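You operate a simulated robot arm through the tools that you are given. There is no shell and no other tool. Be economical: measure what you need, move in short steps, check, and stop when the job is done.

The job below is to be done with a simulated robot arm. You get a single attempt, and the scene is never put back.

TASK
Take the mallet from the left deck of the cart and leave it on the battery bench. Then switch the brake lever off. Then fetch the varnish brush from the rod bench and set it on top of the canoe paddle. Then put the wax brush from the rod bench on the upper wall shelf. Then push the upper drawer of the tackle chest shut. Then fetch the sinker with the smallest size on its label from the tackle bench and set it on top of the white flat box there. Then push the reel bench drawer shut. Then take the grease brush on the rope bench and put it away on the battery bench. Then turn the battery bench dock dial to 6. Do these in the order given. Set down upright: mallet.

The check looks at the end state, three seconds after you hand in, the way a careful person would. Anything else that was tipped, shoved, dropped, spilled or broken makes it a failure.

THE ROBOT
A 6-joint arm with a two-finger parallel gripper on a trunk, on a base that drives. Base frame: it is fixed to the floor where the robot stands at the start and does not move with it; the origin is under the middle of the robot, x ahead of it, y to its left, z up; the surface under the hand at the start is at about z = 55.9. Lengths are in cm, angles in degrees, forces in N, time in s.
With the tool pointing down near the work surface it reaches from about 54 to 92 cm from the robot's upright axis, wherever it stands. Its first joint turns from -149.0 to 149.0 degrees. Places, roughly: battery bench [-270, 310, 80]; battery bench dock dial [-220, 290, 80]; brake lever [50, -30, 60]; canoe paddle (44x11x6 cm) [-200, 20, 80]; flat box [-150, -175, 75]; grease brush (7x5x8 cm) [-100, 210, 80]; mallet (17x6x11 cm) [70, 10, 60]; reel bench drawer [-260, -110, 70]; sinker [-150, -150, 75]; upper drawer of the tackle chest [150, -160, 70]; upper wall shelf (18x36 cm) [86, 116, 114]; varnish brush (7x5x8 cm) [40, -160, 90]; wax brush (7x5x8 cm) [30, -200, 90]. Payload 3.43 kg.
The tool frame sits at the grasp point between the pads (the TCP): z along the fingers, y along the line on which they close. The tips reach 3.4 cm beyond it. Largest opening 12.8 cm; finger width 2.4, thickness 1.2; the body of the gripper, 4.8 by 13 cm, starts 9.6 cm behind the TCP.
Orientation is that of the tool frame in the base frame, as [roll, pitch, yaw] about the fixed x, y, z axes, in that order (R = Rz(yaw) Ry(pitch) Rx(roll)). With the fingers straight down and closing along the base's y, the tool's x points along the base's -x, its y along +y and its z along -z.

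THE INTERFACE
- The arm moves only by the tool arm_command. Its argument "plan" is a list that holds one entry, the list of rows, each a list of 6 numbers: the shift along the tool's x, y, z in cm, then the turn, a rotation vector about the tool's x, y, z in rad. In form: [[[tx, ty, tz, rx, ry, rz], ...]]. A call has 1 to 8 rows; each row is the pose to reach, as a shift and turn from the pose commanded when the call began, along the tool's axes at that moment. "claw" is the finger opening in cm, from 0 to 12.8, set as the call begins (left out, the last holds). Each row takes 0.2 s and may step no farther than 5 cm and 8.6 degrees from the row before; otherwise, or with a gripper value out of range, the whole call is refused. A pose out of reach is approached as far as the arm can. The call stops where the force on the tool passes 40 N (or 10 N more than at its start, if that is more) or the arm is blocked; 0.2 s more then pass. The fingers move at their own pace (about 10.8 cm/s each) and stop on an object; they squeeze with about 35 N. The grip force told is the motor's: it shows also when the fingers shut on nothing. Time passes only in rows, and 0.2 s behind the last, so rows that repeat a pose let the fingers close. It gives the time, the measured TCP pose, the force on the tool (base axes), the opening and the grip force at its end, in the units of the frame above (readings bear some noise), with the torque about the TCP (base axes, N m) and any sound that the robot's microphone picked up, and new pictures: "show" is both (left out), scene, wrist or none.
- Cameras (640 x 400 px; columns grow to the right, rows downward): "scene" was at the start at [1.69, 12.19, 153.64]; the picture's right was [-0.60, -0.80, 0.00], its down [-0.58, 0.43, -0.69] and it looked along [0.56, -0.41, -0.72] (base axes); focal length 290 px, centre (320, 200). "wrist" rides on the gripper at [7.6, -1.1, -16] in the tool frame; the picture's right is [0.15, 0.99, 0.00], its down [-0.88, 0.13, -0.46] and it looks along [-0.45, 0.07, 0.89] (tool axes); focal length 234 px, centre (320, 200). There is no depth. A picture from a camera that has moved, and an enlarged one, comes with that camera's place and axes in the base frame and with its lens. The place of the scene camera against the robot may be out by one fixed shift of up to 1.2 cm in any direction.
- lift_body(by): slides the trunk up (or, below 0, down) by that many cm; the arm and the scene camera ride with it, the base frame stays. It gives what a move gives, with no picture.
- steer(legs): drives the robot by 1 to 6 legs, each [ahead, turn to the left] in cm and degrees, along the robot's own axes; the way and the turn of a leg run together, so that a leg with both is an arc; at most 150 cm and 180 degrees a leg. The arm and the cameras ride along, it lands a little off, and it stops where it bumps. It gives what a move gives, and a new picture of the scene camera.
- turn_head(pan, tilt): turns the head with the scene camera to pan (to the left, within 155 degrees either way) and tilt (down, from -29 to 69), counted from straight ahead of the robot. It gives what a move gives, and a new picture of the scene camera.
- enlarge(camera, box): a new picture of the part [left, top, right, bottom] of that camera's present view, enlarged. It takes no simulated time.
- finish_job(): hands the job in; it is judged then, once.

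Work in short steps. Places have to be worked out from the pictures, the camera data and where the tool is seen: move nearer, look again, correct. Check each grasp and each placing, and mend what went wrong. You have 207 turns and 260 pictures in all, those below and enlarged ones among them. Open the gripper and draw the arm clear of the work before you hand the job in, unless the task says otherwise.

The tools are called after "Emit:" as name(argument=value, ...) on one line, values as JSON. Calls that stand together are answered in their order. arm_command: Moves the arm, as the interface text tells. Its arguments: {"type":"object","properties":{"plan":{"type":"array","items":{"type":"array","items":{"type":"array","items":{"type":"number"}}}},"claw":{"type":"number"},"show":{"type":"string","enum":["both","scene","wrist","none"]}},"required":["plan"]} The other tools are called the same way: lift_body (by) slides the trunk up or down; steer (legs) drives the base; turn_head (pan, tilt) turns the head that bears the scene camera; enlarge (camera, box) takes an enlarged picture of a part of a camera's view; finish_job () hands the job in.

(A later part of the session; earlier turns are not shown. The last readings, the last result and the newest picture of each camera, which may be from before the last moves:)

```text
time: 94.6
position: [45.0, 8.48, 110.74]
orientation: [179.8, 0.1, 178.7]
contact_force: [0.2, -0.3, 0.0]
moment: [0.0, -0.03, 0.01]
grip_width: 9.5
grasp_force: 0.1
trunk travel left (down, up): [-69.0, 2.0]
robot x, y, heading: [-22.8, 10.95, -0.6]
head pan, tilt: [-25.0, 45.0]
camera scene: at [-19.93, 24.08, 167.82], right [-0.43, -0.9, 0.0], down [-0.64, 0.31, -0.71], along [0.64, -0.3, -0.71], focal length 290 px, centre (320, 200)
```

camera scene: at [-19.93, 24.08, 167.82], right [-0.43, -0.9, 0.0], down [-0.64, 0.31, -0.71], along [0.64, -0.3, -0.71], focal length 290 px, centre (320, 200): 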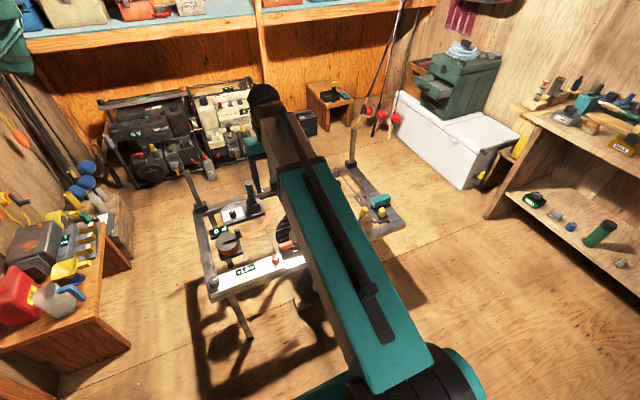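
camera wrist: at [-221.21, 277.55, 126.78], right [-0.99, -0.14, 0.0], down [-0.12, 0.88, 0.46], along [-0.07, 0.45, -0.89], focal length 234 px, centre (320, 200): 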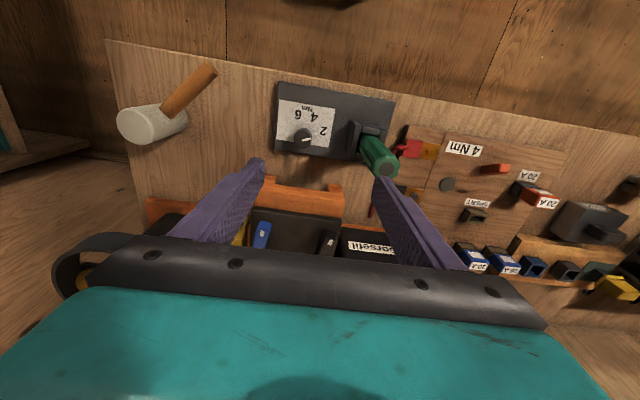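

I go forward 14 cm and bring the wrist camera over the yellow lever.

Emit:
steer(legs=[[14, 0]])

Emit:
arm_command(plan=[[[0, -4.5, 1, 0, 0, 0], [0, -9, 2, 0, 0, 0], [0, -13.5, 3, 0, 0, 0], [0, -18, 4, 0, 0, 0], [0, -22, 5, 0, 0, 0], [0, -26, 6, 0, 0, 0], [0, -30, 7, 0, 0, 0]]])

```text
time: 96.1
position: [59.1, 8.39, 110.65]
orientation: [179.7, 0.0, 178.7]
contact_force: [0.5, -0.1, -0.8]
moment: [0.02, 0.01, -0.01]
grip_width: 9.52
grasp_force: 0.0
trunk travel left (down, up): [-69.0, 2.0]
robot x, y, heading: [-8.62, 11.33, -0.6]
head pan, tilt: [-25.0, 45.0]
camera scene: at [-5.76, 23.95, 167.81], right [-0.43, -0.9, 0.0], down [-0.64, 0.31, -0.71], along [0.64, -0.31, -0.71], focal length 290 px, centre (320, 200)
```

scene: 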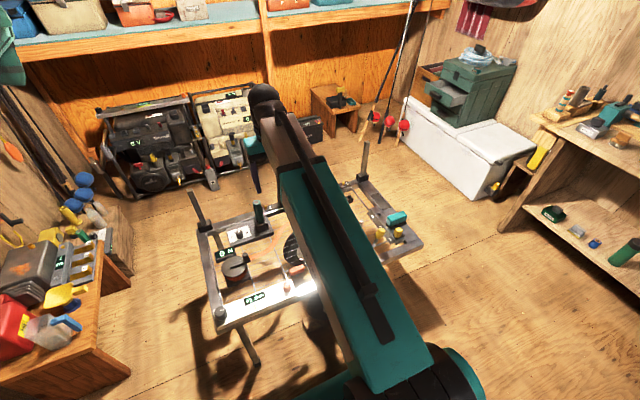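

```text
time: 97.7
position: [58.43, -21.87, 103.66]
orientation: [179.6, 0.1, 178.7]
contact_force: [-0.8, -0.2, 0.3]
moment: [0.0, -0.01, 0.02]
grip_width: 9.51
grasp_force: 0.0
trunk travel left (down, up): [-69.0, 2.0]
robot x, y, heading: [-8.69, 11.33, -0.6]
head pan, tilt: [-25.0, 45.0]
camera scene: at [-5.91, 23.9, 167.82], right [-0.43, -0.9, 0.0], down [-0.64, 0.31, -0.71], along [0.64, -0.31, -0.71], focal length 290 px, centre (320, 200)
camera wrist: at [50.8, -22.75, 119.72], right [-0.12, 0.99, 0.01], down [0.88, 0.11, 0.46], along [0.45, 0.06, -0.89], focal length 234 px, centre (320, 200)
```

scene: 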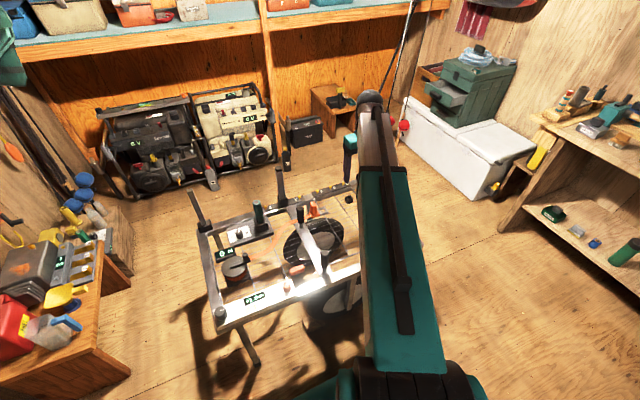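
wrist: 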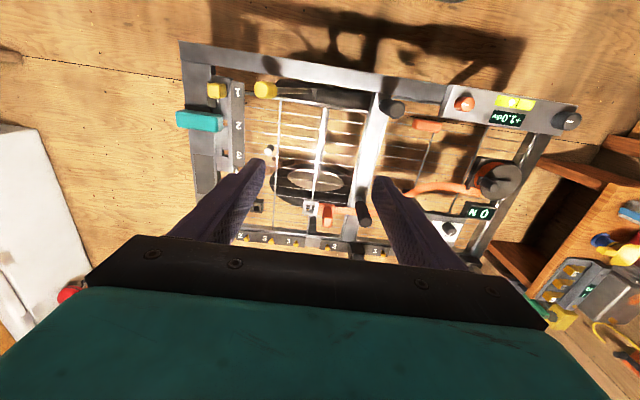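

Emit:
enlarge(camera="wrist", box=[170, 30, 430, 190])

Emit:
turn_head(pan=-5, tilt=60)

Emit:
enlarge(camera="scene", box=[250, 100, 570, 300])

```text
2.46 times, centred on (300, 110) of wrist
camera zoom: at [50.8, -22.75, 119.72], right [-0.12, 0.99, 0.01], down [0.88, 0.11, 0.46], along [0.45, 0.06, -0.89], focal length 576 px, centre (369, 422)
```

zoom: 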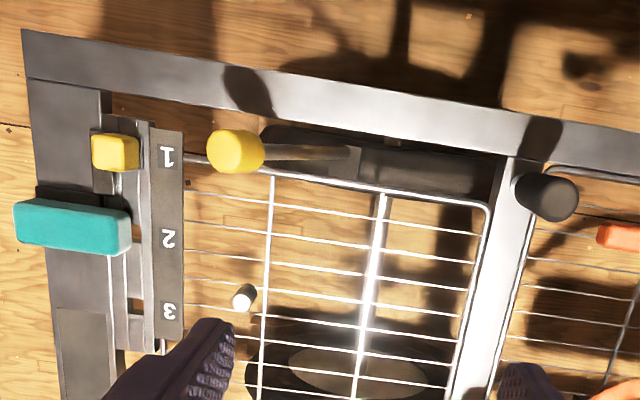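

```text
time: 98.5
position: [58.42, -21.68, 103.73]
orientation: [179.6, 0.1, 178.7]
contact_force: [0.0, -0.6, -0.4]
moment: [0.0, -0.01, 0.01]
grip_width: 9.49
grasp_force: 0.1
trunk travel left (down, up): [-69.0, 2.0]
robot x, y, heading: [-8.87, 10.9, -0.6]
head pan, tilt: [-5.0, 60.0]
camera scene: at [-6.6, 26.81, 165.87], right [-0.1, -1.0, 0.0], down [-0.86, 0.09, -0.5], along [0.5, -0.05, -0.87], focal length 290 px, centre (320, 200)
```

scene: 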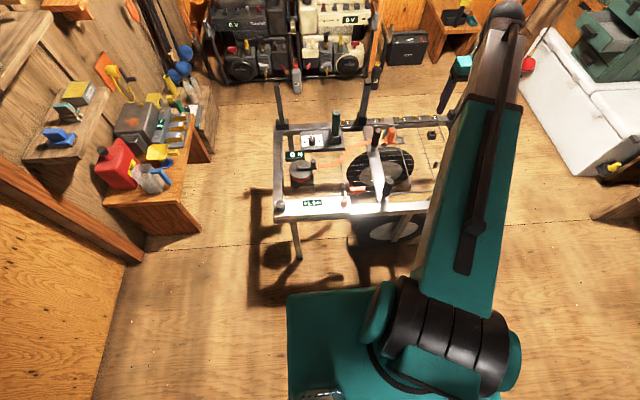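

```text
2.00 times, centred on (410, 200) of scene
camera zoom: at [-6.6, 26.81, 165.87], right [-0.1, -1.0, 0.0], down [-0.86, 0.09, -0.5], along [0.5, -0.05, -0.87], focal length 580 px, centre (140, 200)
```

zoom: 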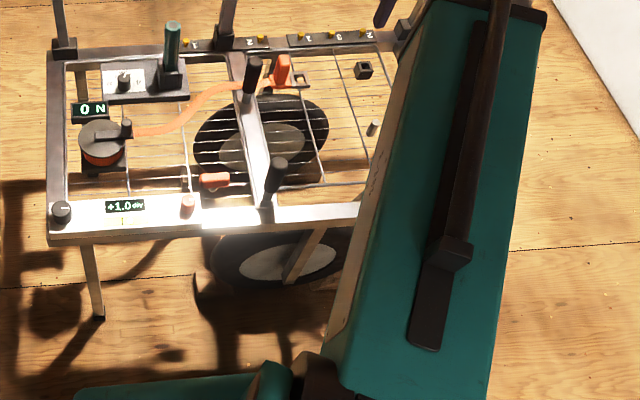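

The yellow lever: pivot near [53, -24, 59], grip tip near [54, -33, 71]. I go lower to read its housing and look for ON/OFF marks.

Emit:
arm_command(plan=[[[1, -1, 4.5, 0, 0, 0], [1, -1, 9, 0, 0, 0], [1, -1, 13.5, 0, 0, 0], [1, -1, 18, 0, 0, 0], [1, -1, 20, 0, 0, 0]]], show="wrist")

Emit:
enlarge(camera="wrist", box=[100, 0, 440, 180])

```text
time: 99.7
position: [57.33, -22.55, 83.64]
orientation: [179.8, 0.1, 178.6]
contact_force: [0.5, 0.1, -0.4]
moment: [0.02, 0.01, -0.02]
grip_width: 9.48
grasp_force: 0.1
trunk travel left (down, up): [-69.0, 2.0]
robot x, y, heading: [-9.0, 10.95, -0.6]
head pan, tilt: [-5.0, 60.0]
camera wrist: at [49.74, -23.48, 99.64], right [-0.12, 0.99, 0.0], down [0.88, 0.11, 0.46], along [0.45, 0.06, -0.89], focal length 234 px, centre (320, 200)
```

wrist: 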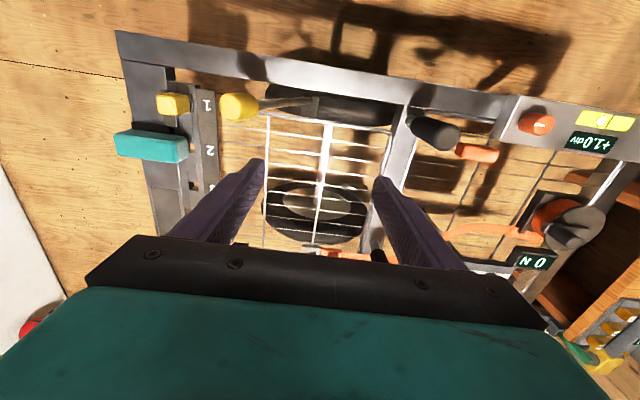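

```text
1.88 times, centred on (270, 90) of wrist
camera zoom: at [49.74, -23.48, 99.64], right [-0.12, 0.99, 0.0], down [0.88, 0.11, 0.46], along [0.45, 0.06, -0.89], focal length 441 px, centre (414, 407)
```

zoom: 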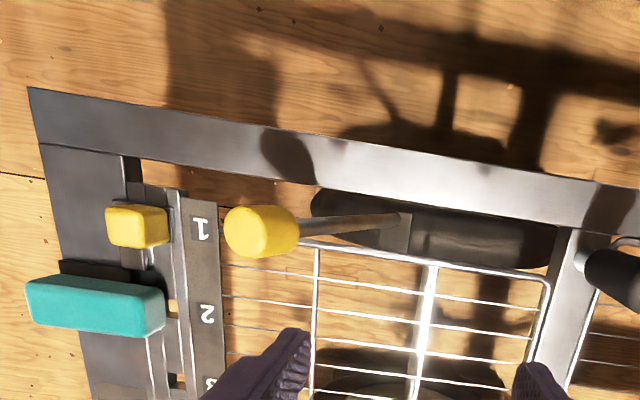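

I swing the arm aside to view the lever's bracket with the scene camera.

Emit:
arm_command(plan=[[[0, 3, -4, 0, 0, 0], [0, 7, -7, 0, 0, 0], [0, 11.5, -9, 0, 0, 0], [0, 16, -11, 0, 0, 0], [0, 20.5, -12, 0, 0, 0], [0, 25, -13, 0, 0, 0], [0, 29.5, -14, 0, 0, 0], [0, 34, -15, 0, 0, 0]]], show="none")

Emit:
turn_head(pan=-40, tilt=55)

Emit:
enlarge(camera="scene", box=[240, 100, 400, 200])

```text
time: 101.5
position: [58.05, 11.4, 98.69]
orientation: [179.7, 0.1, 178.7]
contact_force: [0.1, -0.4, 0.4]
moment: [0.02, -0.02, 0.02]
grip_width: 9.5
grasp_force: 0.1
trunk travel left (down, up): [-69.0, 2.0]
robot x, y, heading: [-8.39, 10.94, -0.6]
head pan, tilt: [-5.0, 60.0]
```

```text
time: 102.5
position: [58.17, 11.3, 98.72]
orientation: [179.7, 0.1, 178.8]
contact_force: [0.2, 0.6, 0.4]
moment: [0.02, 0.0, -0.01]
grip_width: 9.49
grasp_force: 0.1
trunk travel left (down, up): [-69.0, 2.0]
robot x, y, heading: [-8.55, 10.7, -0.6]
head pan, tilt: [-40.0, 55.0]
camera scene: at [-7.76, 22.79, 166.47], right [-0.65, -0.76, 0.0], down [-0.62, 0.53, -0.57], along [0.44, -0.37, -0.82], focal length 290 px, centre (320, 200)
```

scene: 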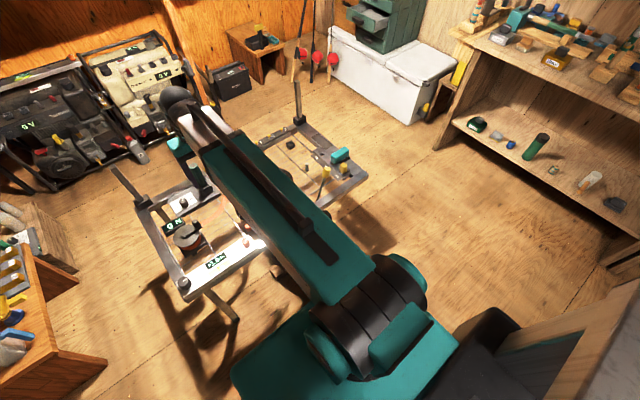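

```text
4.00 times, centred on (320, 150) of scene
camera zoom: at [-7.76, 22.79, 166.47], right [-0.65, -0.76, 0.0], down [-0.62, 0.53, -0.57], along [0.44, -0.37, -0.82], focal length 1161 px, centre (320, 400)
```

zoom: 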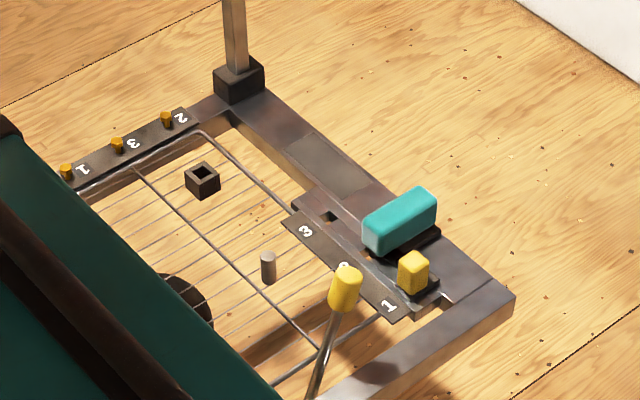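

Still blocked; swing further left and look again.

Emit:
arm_command(plan=[[[0, 4.5, -1, 0, 0, 0], [0, 9, -2, 0, 0, 0], [0, 13.5, -3, 0, 0, 0], [0, 18, -4, 0, 0, 0], [0, 22.5, -4, 0, 0, 0], [0, 27, -4, 0, 0, 0]]], show="none")

Emit:
enlarge(camera="scene", box=[240, 120, 400, 220])

```text
time: 103.9
position: [58.82, 38.42, 102.84]
orientation: [179.7, 0.1, 178.7]
contact_force: [-0.6, -0.4, 0.7]
moment: [-0.04, -0.01, -0.01]
grip_width: 9.48
grasp_force: 0.1
trunk travel left (down, up): [-69.0, 2.0]
robot x, y, heading: [-8.26, 11.06, -0.6]
head pan, tilt: [-40.0, 55.0]
```

```text
4.00 times, centred on (320, 170) of scene
camera zoom: at [-7.76, 22.84, 166.47], right [-0.65, -0.76, 0.0], down [-0.62, 0.53, -0.57], along [0.44, -0.37, -0.82], focal length 1161 px, centre (320, 320)
```

zoom: 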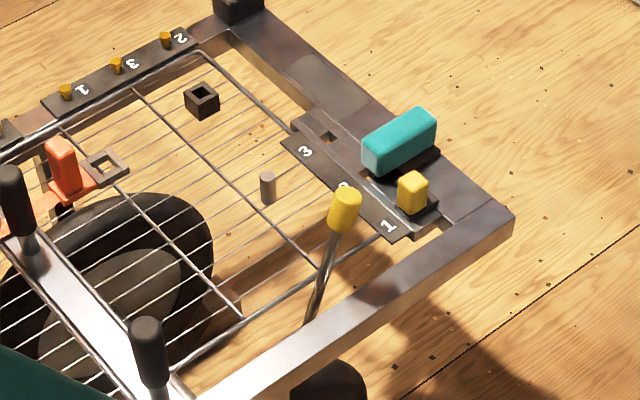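

The lever emerges from inside the near rail and leans toward −y. I'll push its grip toward +y from the right side with the closed fingers. First, go back over to the right at height, closing the fingers.

Emit:
arm_command(plan=[[[0, -4.9, 0, 0, 0, 0], [0, -9.8, 0, 0, 0, 0], [0, -14.7, 0, 0, 0, 0], [0, -19.6, 0, 0, 0, 0], [0, -24.5, 0, 0, 0, 0], [0, -29.4, 0, 0, 0, 0], [0, -34.3, 0, 0, 0, 0], [0, -39.2, 0, 0, 0, 0]]], claw=0, show="none")

Emit:
arm_command(plan=[[[0, -4.9, 0, 0, 0, 0], [0, -9.8, 0, 0, 0, 0], [0.5, -14.6, 0, 0, 0, 0], [1, -19.4, 0.5, 0, 0, 0], [1.5, -24.2, 1, 0, 0, 0], [2, -29, 1.5, 0, 0, 0], [2.7, -33.8, 2, 0, 0, 0], [3.3, -38, 4, 0, 0, 0]]], show="wrist")

```text
time: 105.7
position: [57.93, -0.87, 102.65]
orientation: [179.7, 0.1, 178.8]
contact_force: [-0.3, -0.2, -0.2]
moment: [0.01, 0.0, 0.01]
grip_width: 0.01
grasp_force: 32.6
trunk travel left (down, up): [-69.0, 2.0]
robot x, y, heading: [-9.01, 11.09, -0.4]
head pan, tilt: [-40.0, 55.0]
```

```text
time: 107.5
position: [53.66, -38.67, 98.32]
orientation: [179.7, 0.1, 178.7]
contact_force: [-0.5, -0.5, -0.3]
moment: [0.0, -0.01, 0.01]
grip_width: 0.0
grasp_force: 33.2
trunk travel left (down, up): [-69.0, 2.0]
robot x, y, heading: [-8.66, 10.64, -0.4]
head pan, tilt: [-40.0, 55.0]
camera wrist: at [46.0, -39.76, 114.45], right [-0.12, 0.99, 0.01], down [0.88, 0.11, 0.46], along [0.45, 0.06, -0.89], focal length 234 px, centre (320, 200)
```

wrist: 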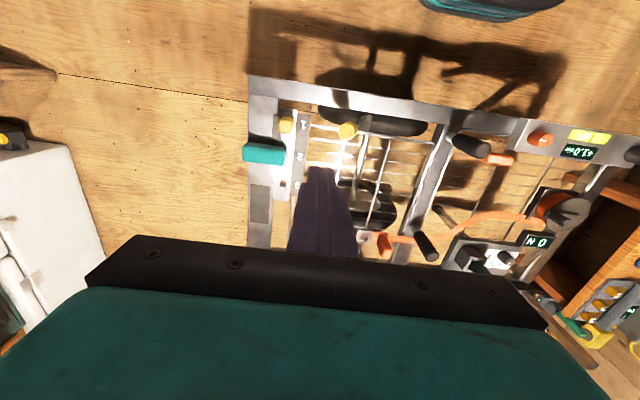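

Grip confirmed at ≈[53.4, -33.8, 71.5]. Descend to its right side.

Emit:
arm_command(plan=[[[0, -0.5, 4.8, 0, 0, 0], [0, -0.5, 9.6, 0, 0, 0], [0, -0.5, 14.4, 0, 0, 0], [0, -0.5, 19.2, 0, 0, 0], [0, -0.5, 24, 0, 0, 0], [0, -0.5, 27.5, 0, 0, 0]]], show="both")

```text
time: 108.9
position: [53.81, -39.11, 70.89]
orientation: [179.7, 0.1, 178.6]
contact_force: [-0.4, 0.0, 1.3]
moment: [0.0, 0.0, 0.03]
grip_width: 0.0
grasp_force: 33.3
trunk travel left (down, up): [-69.0, 2.0]
robot x, y, heading: [-8.22, 10.86, -0.2]
head pan, tilt: [-40.0, 55.0]
camera scene: at [-7.75, 22.75, 166.48], right [-0.65, -0.76, 0.0], down [-0.62, 0.53, -0.57], along [0.44, -0.37, -0.82], focal length 290 px, centre (320, 200)
camera wrist: at [46.16, -40.07, 86.9], right [-0.12, 0.99, 0.0], down [0.88, 0.11, 0.46], along [0.45, 0.06, -0.89], focal length 234 px, centre (320, 200)
```

scene: 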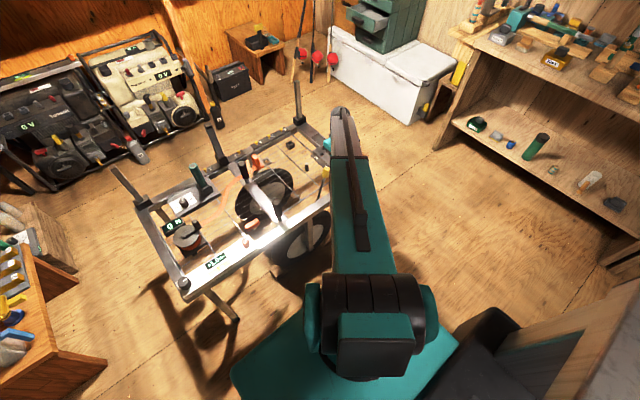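
wrist: 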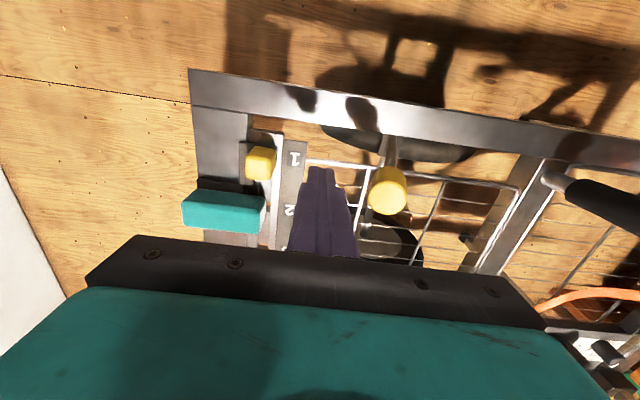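

The lever is long, pivoting low (z≈34), leaning ~15° toward −y. I push toward +y in steps and watch the force.

Emit:
arm_command(plan=[[[0, 2, 0, 0, 0, 0], [0, 4, 0, 0, 0, 0], [0, 6, 0, 0, 0, 0], [0, 8, 0, 0, 0, 0]]], show="wrist")

```text
time: 109.9
position: [53.93, -31.15, 70.93]
orientation: [179.7, 0.0, 178.6]
contact_force: [-0.2, -0.7, 0.0]
moment: [-0.02, -0.05, 0.02]
grip_width: 0.02
grasp_force: 33.4
trunk travel left (down, up): [-69.0, 2.0]
robot x, y, heading: [-8.57, 11.08, -0.8]
head pan, tilt: [-40.0, 55.0]
camera wrist: at [46.32, -32.06, 87.07], right [-0.12, 0.99, 0.0], down [0.88, 0.11, 0.46], along [0.45, 0.06, -0.89], focal length 234 px, centre (320, 200)
```

wrist: 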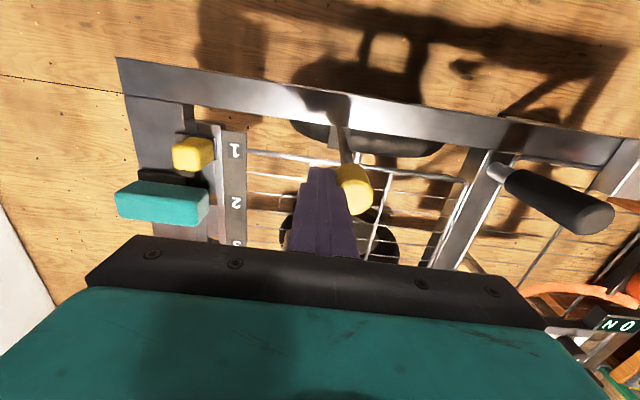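

The grip follows (now y≈-28.7) with low force. Continue.

Emit:
arm_command(plan=[[[0, 2, 0, 0, 0, 0], [0, 4, 0, 0, 0, 0], [0, 6, 0, 0, 0, 0], [0, 8, 0, 0, 0, 0]]], show="wrist")

```text
time: 111.0
position: [54.02, -24.21, 71.04]
orientation: [-178.9, 0.3, 178.7]
contact_force: [-0.2, -11.8, -3.1]
moment: [-0.52, -0.01, -0.02]
grip_width: 0.01
grasp_force: 33.1
trunk travel left (down, up): [-69.0, 2.0]
robot x, y, heading: [-8.94, 10.91, -0.8]
head pan, tilt: [-40.0, 55.0]
stopped in row 4: the force on the tool passed its limit at 45 N (the readings are from after the stop); the commanded pose is now the measured one
camera wrist: at [46.42, -24.94, 87.16], right [-0.12, 0.99, -0.02], down [0.88, 0.12, 0.46], along [0.46, 0.04, -0.89], focal length 234 px, centre (320, 200)
```

wrist: 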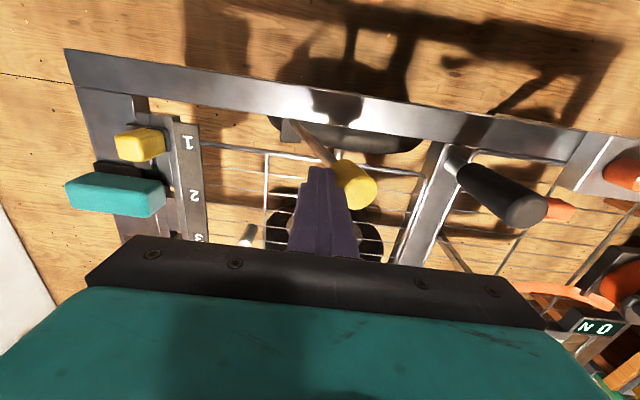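

The lever reached a hard stop, now leaning toward +y (the opposite position). I back off and verify it stays.

Emit:
arm_command(plan=[[[0, -2, 0, -0.01, 0, 0], [0, -4, 0, -0.02, 0, 0], [0, -6, -3, -0.02, 0, 0], [0, -6, -7.5, -0.02, 0, 0], [0, -6, -12, -0.02, 0, 0], [0, -6, -16.5, -0.02, 0, 0]]], show="wrist")

Emit:
enlarge(camera="wrist", box=[200, 50, 480, 220])

```text
time: 112.4
position: [53.83, -29.93, 87.81]
orientation: [179.6, 0.2, 178.6]
contact_force: [0.4, -0.2, -0.2]
moment: [0.03, -0.01, -0.02]
grip_width: 0.0
grasp_force: 32.9
trunk travel left (down, up): [-69.0, 2.0]
robot x, y, heading: [-9.05, 11.02, -1.0]
head pan, tilt: [-40.0, 55.0]
camera wrist: at [46.09, -30.92, 103.88], right [-0.12, 0.99, 0.01], down [0.88, 0.11, 0.46], along [0.46, 0.06, -0.89], focal length 234 px, centre (320, 200)
```

wrist: 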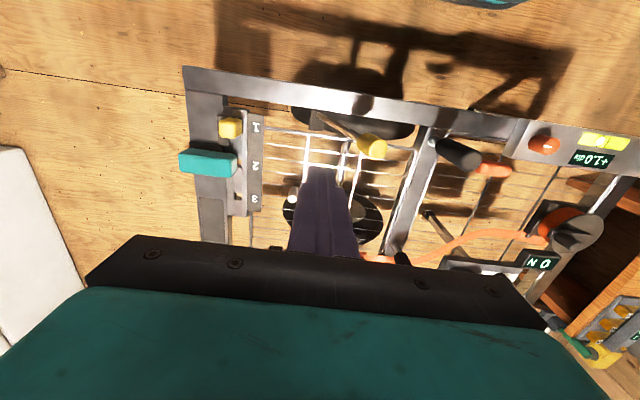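

```text
2.29 times, centred on (340, 135) of wrist
camera zoom: at [46.09, -30.92, 103.88], right [-0.12, 0.99, 0.01], down [0.88, 0.11, 0.46], along [0.46, 0.06, -0.89], focal length 535 px, centre (274, 349)
```

zoom: 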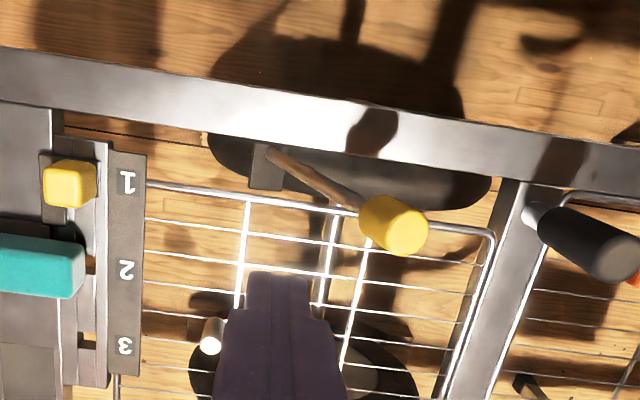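

The lever stays in the opposite position. Next, the rod bench: I centre and raise the arm, open the gripper, then drive there.

Emit:
arm_command(plan=[[[0, 4, -2.5, 0, 0, 0], [0, 8, -5, 0, 0, 0], [0, 12, -7.5, 0, 0, 0], [0, 16, -10, 0, 0, 0], [-1, 20, -12.5, 0, 0, 0], [-2, 24, -15, 0, 0, 0], [-3, 28, -17.5, 0, 0, 0], [-4, 32, -20, 0, 0, 0]]], claw=10, show="none")

Emit:
steer(legs=[[-15, 0], [0, -64.4], [105, 0], [0, -24.6]])

Emit:
turn_head(pan=25, tilt=40)

```text
time: 114.2
position: [58.47, 1.88, 108.0]
orientation: [179.7, 0.2, 178.6]
contact_force: [0.5, -0.3, 0.0]
moment: [0.0, -0.01, -0.01]
grip_width: 10.0
grasp_force: 0.0
trunk travel left (down, up): [-69.0, 2.0]
robot x, y, heading: [-8.67, 11.23, -0.7]
head pan, tilt: [-40.0, 55.0]
```

```text
time: 126.9
position: [12.96, -152.06, 108.16]
orientation: [179.8, 0.3, 89.6]
contact_force: [0.0, -0.3, -0.7]
moment: [-0.01, 0.03, 0.0]
grip_width: 9.99
grasp_force: 0.0
trunk travel left (down, up): [-69.0, 2.0]
robot x, y, heading: [19.74, -84.85, -89.4]
head pan, tilt: [-40.0, 55.0]
camera scene: at [32.16, -86.03, 166.48], right [-0.77, 0.63, 0.0], down [0.52, 0.63, -0.57], along [-0.36, -0.44, -0.82], focal length 290 px, centre (320, 200)
```

scene: 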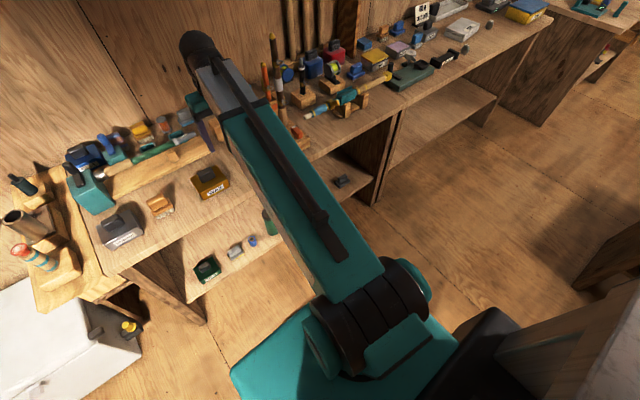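

```text
time: 128.3
position: [12.91, -152.0, 107.98]
orientation: [179.7, 0.2, 89.6]
contact_force: [-0.3, 0.3, -0.1]
moment: [0.02, 0.0, 0.0]
grip_width: 10.0
grasp_force: 0.1
trunk travel left (down, up): [-69.0, 2.0]
robot x, y, heading: [20.17, -84.67, -89.2]
head pan, tilt: [25.0, 40.0]
camera scene: at [40.43, -88.26, 168.54], right [-0.9, -0.43, 0.0], down [-0.28, 0.58, -0.77], along [0.33, -0.69, -0.64], focal length 290 px, centre (320, 200)
```

scene: 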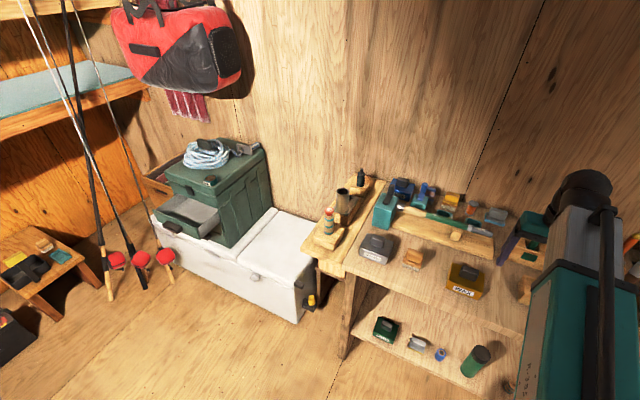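

I zoom in on the labels here.

Emit:
enlarge(camera="scene", box=[340, 180, 520, 310])

Emit:
enlarge(camera="wrist", box=[0, 0, 640, 400])

```text
3.08 times, centred on (430, 245) of scene
camera zoom: at [40.43, -88.26, 168.54], right [-0.9, -0.43, 0.0], down [-0.28, 0.58, -0.77], along [0.33, -0.69, -0.64], focal length 893 px, centre (-18, 62)
```

zoom: 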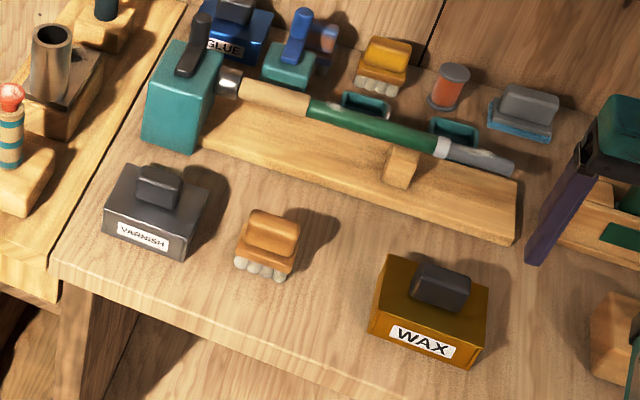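

```text
1.00 times, centred on (320, 200) of wrist (not enlarged: the box is as wide or as high as the picture)
camera zoom: at [11.81, -144.37, 123.97], right [0.99, 0.14, 0.01], down [0.12, -0.88, 0.46], along [0.07, -0.46, -0.89], focal length 234 px, centre (320, 200)
```

zoom: 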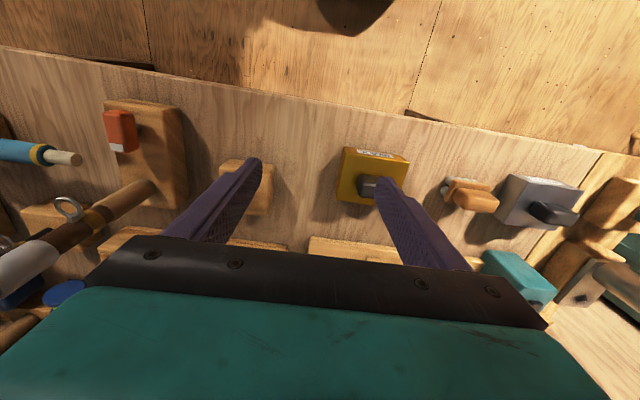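

The orange-wood brush at about [39, -158, 90] fits the varnish brush, and the yellow one at about [30, -204] the wax brush; the labelled blocks are bigger pots. I move above the orange brush.

Emit:
arm_command(plan=[[[-1, 4.5, 0, 0, 0, 0], [-2, 9, 0, 0, 0, 0], [-3, 13.5, 0, 0, 0, 0], [-4, 18, 0, 0, 0, 0], [-5, 22.5, 0, 0, 0, 0], [-5, 26, 0, 0, 0, 0]]], claw=9, show="wrist")

Emit:
enlarge(camera="wrist", box=[220, 90, 420, 215])

```text
time: 129.7
position: [39.01, -157.19, 108.18]
orientation: [179.7, 0.4, 89.6]
contact_force: [-0.1, -1.5, 0.4]
moment: [-0.02, 0.02, 0.01]
grip_width: 9.01
grasp_force: 0.1
trunk travel left (down, up): [-69.0, 2.0]
robot x, y, heading: [20.18, -84.72, -89.4]
head pan, tilt: [25.0, 40.0]
camera wrist: at [37.89, -149.49, 124.17], right [0.99, 0.14, 0.0], down [0.12, -0.88, 0.46], along [0.07, -0.46, -0.89], focal length 234 px, centre (320, 200)
```

wrist: 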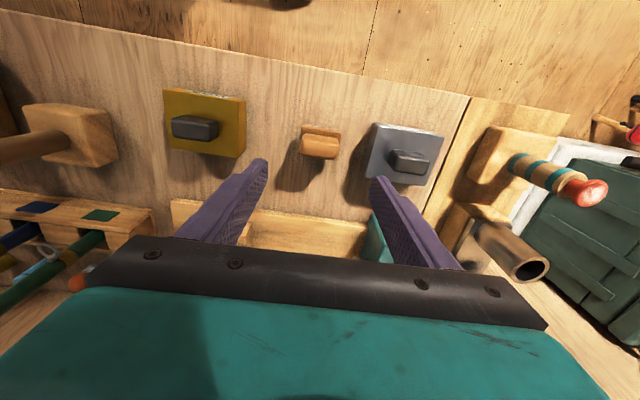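

```text
3.20 times, centred on (320, 152) of wrist
camera zoom: at [37.89, -149.49, 124.17], right [0.99, 0.14, 0.0], down [0.12, -0.88, 0.46], along [0.07, -0.46, -0.89], focal length 749 px, centre (320, 352)
```

zoom: 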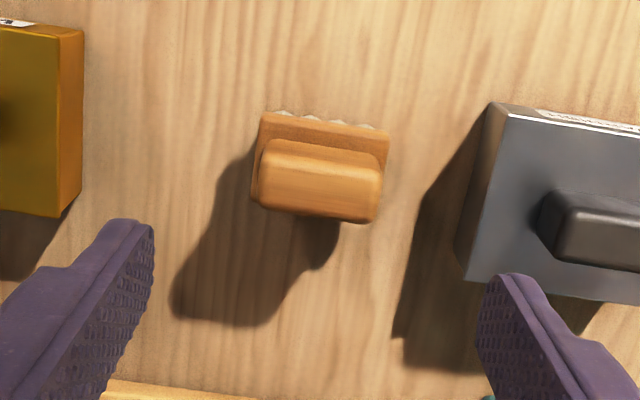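

The handle's centre is about [39.2, -158.5, 89.5]; it is ~6.5 cm along x. I close along x: descend to z≈96 first.

Emit:
arm_command(plan=[[[-0.7, 0.2, 4, 0, 0, 0], [-1.3, 0.2, 8, 0, 0, 0], [-1.3, 0.2, 12, 0, 0, 0], [-1.3, 0.2, 12, 0, 0, 0]]], show="wrist")

Emit:
enlarge(camera="wrist", box=[200, 60, 440, 210])

```text
time: 130.7
position: [39.23, -158.67, 96.27]
orientation: [179.8, 0.3, 89.6]
contact_force: [0.3, 0.2, -0.5]
moment: [-0.03, 0.04, -0.01]
grip_width: 9.01
grasp_force: 0.0
trunk travel left (down, up): [-69.0, 2.0]
robot x, y, heading: [20.3, -84.71, -89.1]
head pan, tilt: [25.0, 40.0]
camera wrist: at [38.03, -150.9, 112.24], right [0.99, 0.14, 0.01], down [0.12, -0.88, 0.46], along [0.07, -0.46, -0.89], focal length 234 px, centre (320, 200)
```

wrist: 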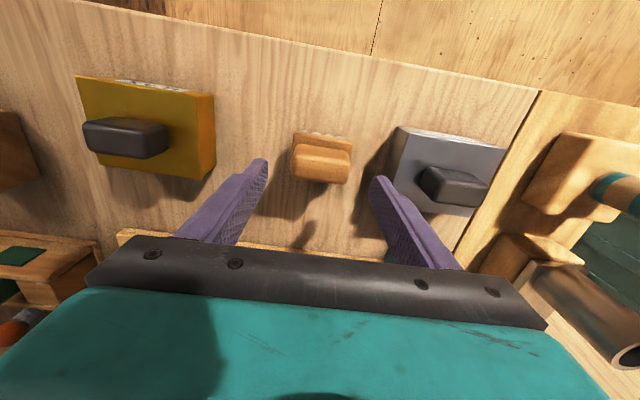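

```text
2.67 times, centred on (320, 135) of wrist
camera zoom: at [38.03, -150.9, 112.24], right [0.99, 0.14, 0.01], down [0.12, -0.88, 0.46], along [0.07, -0.46, -0.89], focal length 624 px, centre (320, 373)
```

zoom: 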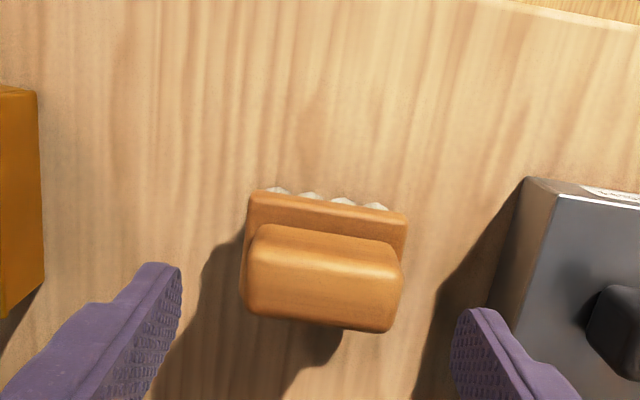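

Brush top is probably z≈88.6–90. I fine-adjust and descend to TCP z≈87.5.

Emit:
arm_command(plan=[[[-0.4, 0.2, 3, 0, 0, 0], [-0.7, 0.2, 6, 0, 0, 0], [-0.7, 0.2, 8.7, 0, 0, 0], [-0.7, 0.2, 8.7, 0, 0, 0]]], show="wrist")

```text
time: 131.5
position: [39.27, -159.38, 88.45]
orientation: [179.9, 0.3, 89.7]
contact_force: [-0.2, 7.7, 14.8]
moment: [0.5, 0.77, -0.36]
grip_width: 8.97
grasp_force: 0.8
trunk travel left (down, up): [-69.0, 2.0]
robot x, y, heading: [19.83, -85.07, -89.0]
head pan, tilt: [25.0, 40.0]
stopped in row 4: the force on the tool passed its limit at 49 N (the readings are from after the stop); the commanded pose is now the measured one
camera wrist: at [38.22, -151.6, 104.44], right [0.99, 0.14, 0.0], down [0.12, -0.88, 0.46], along [0.07, -0.45, -0.89], focal length 234 px, centre (320, 200)
```

wrist: 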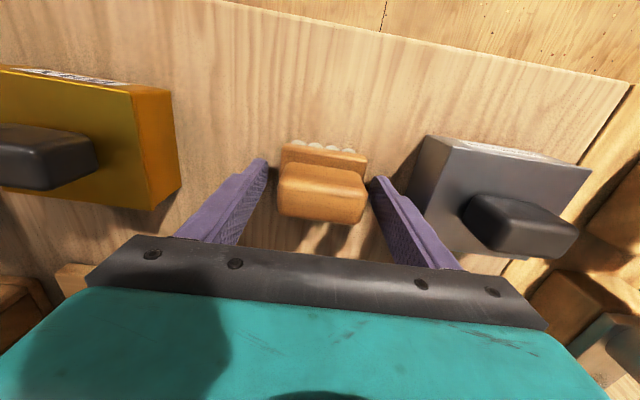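

The fingertips touched the bench, so the surface is z≈85 and the brush top ≈93. I rise 0.8 cm and close.

Emit:
arm_command(plan=[[[0, 0.2, -0.9, 0, 0, 0], [0, 0.2, -0.9, 0, 0, 0]]], show="none")

Emit:
arm_command(plan=[[[0, 0, 0, 0, 0, 0], [0, 0, 0, 0, 0, 0], [0, 0, 0, 0, 0, 0], [0, 0, 0, 0, 0, 0]]], claw=4, show="wrist")

```text
time: 132.1
position: [39.5, -159.55, 89.0]
orientation: [179.7, 0.3, 89.6]
contact_force: [-0.9, -0.6, -0.5]
moment: [0.03, 0.01, -0.03]
grip_width: 9.02
grasp_force: 0.1
trunk travel left (down, up): [-69.0, 2.0]
robot x, y, heading: [20.22, -84.7, -89.2]
head pan, tilt: [25.0, 40.0]
```

```text
time: 133.1
position: [39.59, -159.55, 89.14]
orientation: [179.8, 0.4, 89.5]
contact_force: [0.8, 0.7, 0.3]
moment: [0.0, 0.02, -0.09]
grip_width: 6.1
grasp_force: 34.9
trunk travel left (down, up): [-69.0, 2.0]
robot x, y, heading: [20.14, -84.73, -89.4]
head pan, tilt: [25.0, 40.0]
camera wrist: at [38.4, -151.73, 105.09], right [0.99, 0.14, 0.0], down [0.12, -0.88, 0.46], along [0.07, -0.46, -0.89], focal length 234 px, centre (320, 200)
```

wrist: 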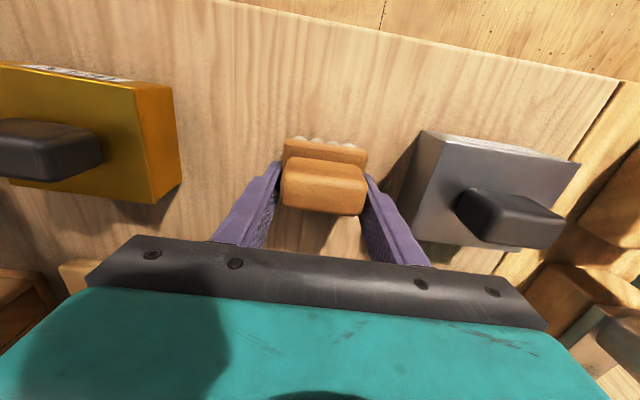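

Gripped at 6.1 cm. Lift and bring to the front.

Emit:
arm_command(plan=[[[0, 0, -4, 0, 0, 0], [0, 0, -8, 0, 0, 0], [0, 0, -12, 0, 0, 0], [0.5, -4.5, -14, 0, 0, 0], [1, -9, -16, 0, 0, 0], [2, -13.5, -18, 0, 0, 0], [3, -18, -20, 0, 0, 0]]], show="wrist")

Emit:
turn_head(pan=-95, tilt=35)

```text
refused: row 6 steps farther than a row can; nothing moved
```

```text
time: 135.1
position: [39.56, -159.53, 89.11]
orientation: [179.8, 0.4, 89.5]
contact_force: [-0.9, -0.2, 0.4]
moment: [-0.01, 0.07, 0.03]
grip_width: 6.1
grasp_force: 35.5
trunk travel left (down, up): [-69.0, 2.0]
robot x, y, heading: [20.24, -84.7, -89.5]
head pan, tilt: [-95.0, 35.0]
camera scene: at [27.97, -79.94, 169.3], right [0.07, 1.0, 0.0], down [0.57, -0.04, -0.82], along [-0.82, 0.06, -0.57], focal length 290 px, centre (320, 200)
```

scene: 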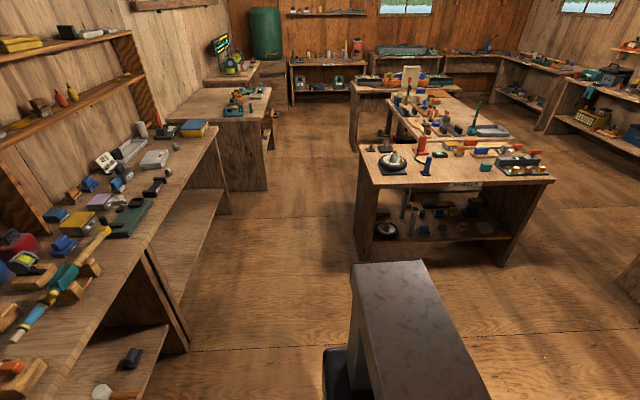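

Retry the lift with smaller combined steps.

Emit:
arm_command(plan=[[[0, 0, -4.5, 0, 0, 0], [0, 0, -9, 0, 0, 0], [0, 0, -13.5, 0, 0, 0], [0.5, -4.3, -15, 0, 0, 0], [1, -8.6, -16.5, 0, 0, 0], [1.5, -12.9, -18, 0, 0, 0], [2, -17.2, -19, 0, 0, 0]]], show="wrist")

Emit:
enlarge(camera="scene", box=[330, 60, 570, 210])

```text
time: 136.7
position: [22.17, -157.15, 108.03]
orientation: [179.8, 0.3, 89.6]
contact_force: [-0.7, 0.4, -1.2]
moment: [-0.02, -0.01, 0.01]
grip_width: 6.11
grasp_force: 34.9
trunk travel left (down, up): [-69.0, 2.0]
robot x, y, heading: [19.73, -84.37, -89.6]
head pan, tilt: [-95.0, 35.0]
camera wrist: at [21.03, -149.47, 124.04], right [0.99, 0.14, 0.0], down [0.12, -0.88, 0.46], along [0.07, -0.46, -0.89], focal length 234 px, centre (320, 200)
```

wrist: 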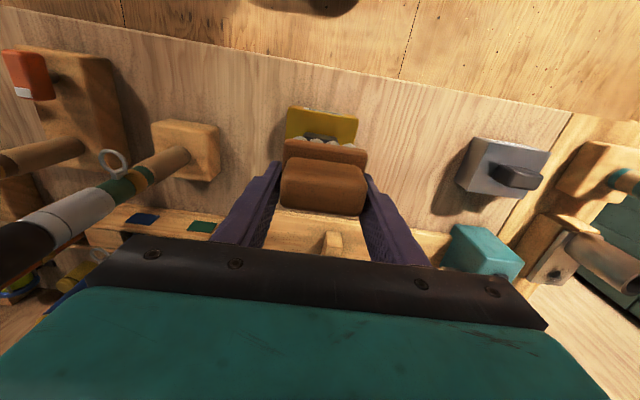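

```text
2.67 times, centred on (450, 135) of scene
camera zoom: at [27.9, -79.94, 169.3], right [0.07, 1.0, 0.0], down [0.57, -0.04, -0.82], along [-0.82, 0.06, -0.57], focal length 774 px, centre (-27, 373)
```

zoom: 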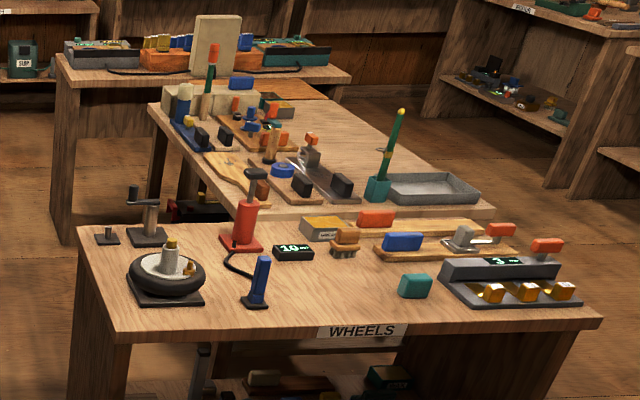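

The brush is held securely. The canoe paddle lies on the second bench along x at about [-203, 18], ~15 cm from its south edge, so I'll approach from the south. I drive west along the corridor at y≈-90.

Emit:
steer(legs=[[-15, 0], [0, -76], [82, 0], [0, -14.5], [60, 0]])

Emit:
turn_head(pan=-35, tilt=40)

```text
time: 140.1
position: [-4.98, -137.3, 108.32]
orientation: [179.7, 0.6, 67.7]
contact_force: [-0.6, 0.0, -0.8]
moment: [-0.09, 0.05, 0.01]
grip_width: 6.11
grasp_force: 34.7
trunk travel left (down, up): [-69.0, 2.0]
robot x, y, heading: [19.12, -69.35, -107.5]
head pan, tilt: [-95.0, 35.0]
stopped in leg 2: the robot was blocked; the commanded pose is now the measured one
camera scene: at [28.31, -67.03, 169.3], right [0.38, 0.93, 0.0], down [0.53, -0.22, -0.82], along [-0.76, 0.31, -0.57], focal length 290 px, centre (320, 200)
```

scene: 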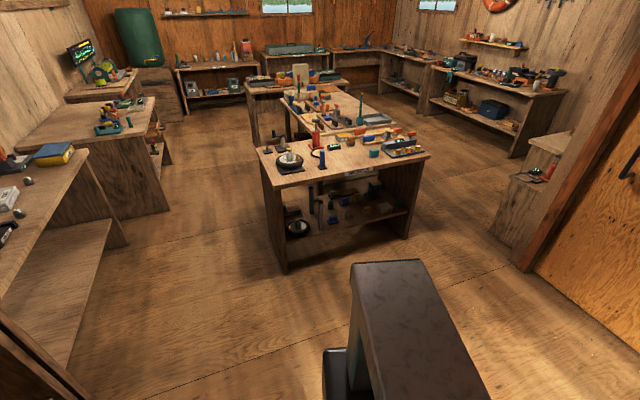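

```text
time: 141.4
position: [-5.0, -137.5, 108.11]
orientation: [179.7, 0.4, 67.9]
contact_force: [-0.1, -0.1, -0.4]
moment: [0.0, 0.02, 0.04]
grip_width: 6.13
grasp_force: 35.1
trunk travel left (down, up): [-69.0, 2.0]
robot x, y, heading: [19.04, -69.36, -107.5]
head pan, tilt: [-35.0, 40.0]
camera scene: at [29.67, -75.9, 168.54], right [-0.61, 0.79, 0.0], down [0.51, 0.39, -0.77], along [-0.61, -0.47, -0.64], focal length 290 px, centre (320, 200)
```

scene: 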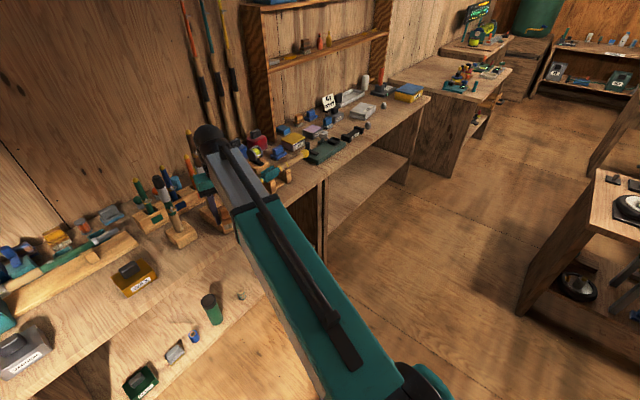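

The turn was blocked — probably the rear of the base met the cart corner. I check the cart and retract the arm a bit.

Emit:
arm_command(plan=[[[4, 0, 0, 0, 0, 0], [8, 0, 0, 0, 0, 0], [12, 0, 0, 0, 0, 0]]], show="none")

Emit:
turn_head(pan=140, tilt=55)

```text
time: 142.2
position: [-0.43, -126.32, 107.91]
orientation: [179.7, 0.3, 67.8]
contact_force: [0.1, 0.2, -0.9]
moment: [-0.01, 0.0, 0.0]
grip_width: 6.11
grasp_force: 35.0
trunk travel left (down, up): [-69.0, 2.0]
robot x, y, heading: [18.96, -69.5, -107.3]
head pan, tilt: [-35.0, 40.0]
```

```text
time: 144.8
position: [-0.5, -126.27, 108.02]
orientation: [179.7, 0.5, 67.8]
contact_force: [0.6, 0.2, 0.3]
moment: [-0.01, 0.0, 0.0]
grip_width: 6.14
grasp_force: 34.8
trunk travel left (down, up): [-69.0, 2.0]
robot x, y, heading: [18.69, -68.8, -107.4]
head pan, tilt: [140.0, 55.0]
camera scene: at [42.48, -66.76, 166.48], right [0.54, -0.84, 0.0], down [-0.69, -0.44, -0.57], along [0.48, 0.31, -0.82], focal length 290 px, centre (320, 200)
```

scene: 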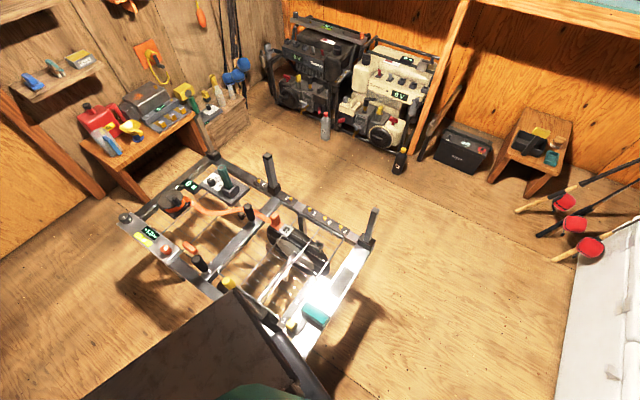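

The cart looks unmoved. I go forward 14 cm to clear it, then finish the turn and drive west.

Emit:
turn_head(pan=-35, tilt=40)

Emit:
steer(legs=[[14, 0], [0, -58], [75, 0], [0, -14.5], [50, 0]])

```text
time: 147.4
position: [-0.36, -126.45, 108.07]
orientation: [179.6, 0.5, 67.9]
contact_force: [-0.5, -0.7, -0.9]
moment: [0.01, 0.02, 0.03]
grip_width: 6.11
grasp_force: 35.1
trunk travel left (down, up): [-69.0, 2.0]
robot x, y, heading: [19.22, -69.15, -107.0]
head pan, tilt: [-35.0, 40.0]
camera scene: at [29.72, -75.77, 168.54], right [-0.61, 0.79, 0.0], down [0.51, 0.39, -0.77], along [-0.61, -0.47, -0.64], focal length 290 px, centre (320, 200)
```

scene: 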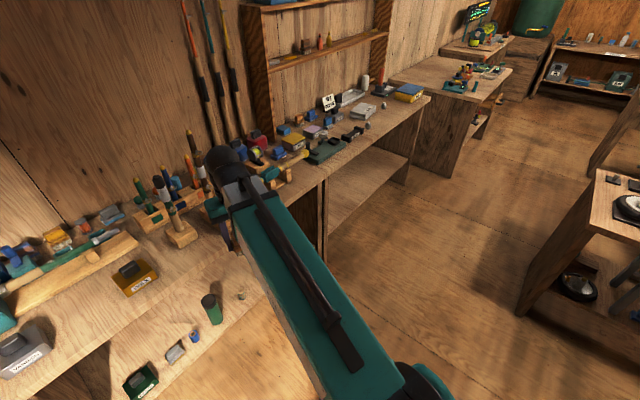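

```text
time: 160.5
position: [-167.79, -101.54, 108.06]
orientation: [179.8, 0.4, -4.1]
contact_force: [0.4, 0.1, -0.7]
moment: [0.02, 0.0, -0.02]
grip_width: 6.09
grasp_force: 34.9
trunk travel left (down, up): [-69.0, 2.0]
robot x, y, heading: [-107.14, -102.77, -179.6]
head pan, tilt: [-35.0, 40.0]
camera scene: at [-109.97, -115.34, 168.54], right [0.57, 0.82, 0.0], down [0.53, -0.36, -0.77], along [-0.63, 0.43, -0.64], focal length 290 px, centre (320, 200)
```

scene: 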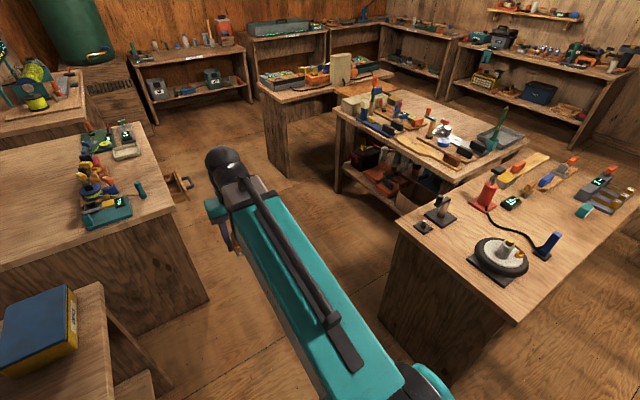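

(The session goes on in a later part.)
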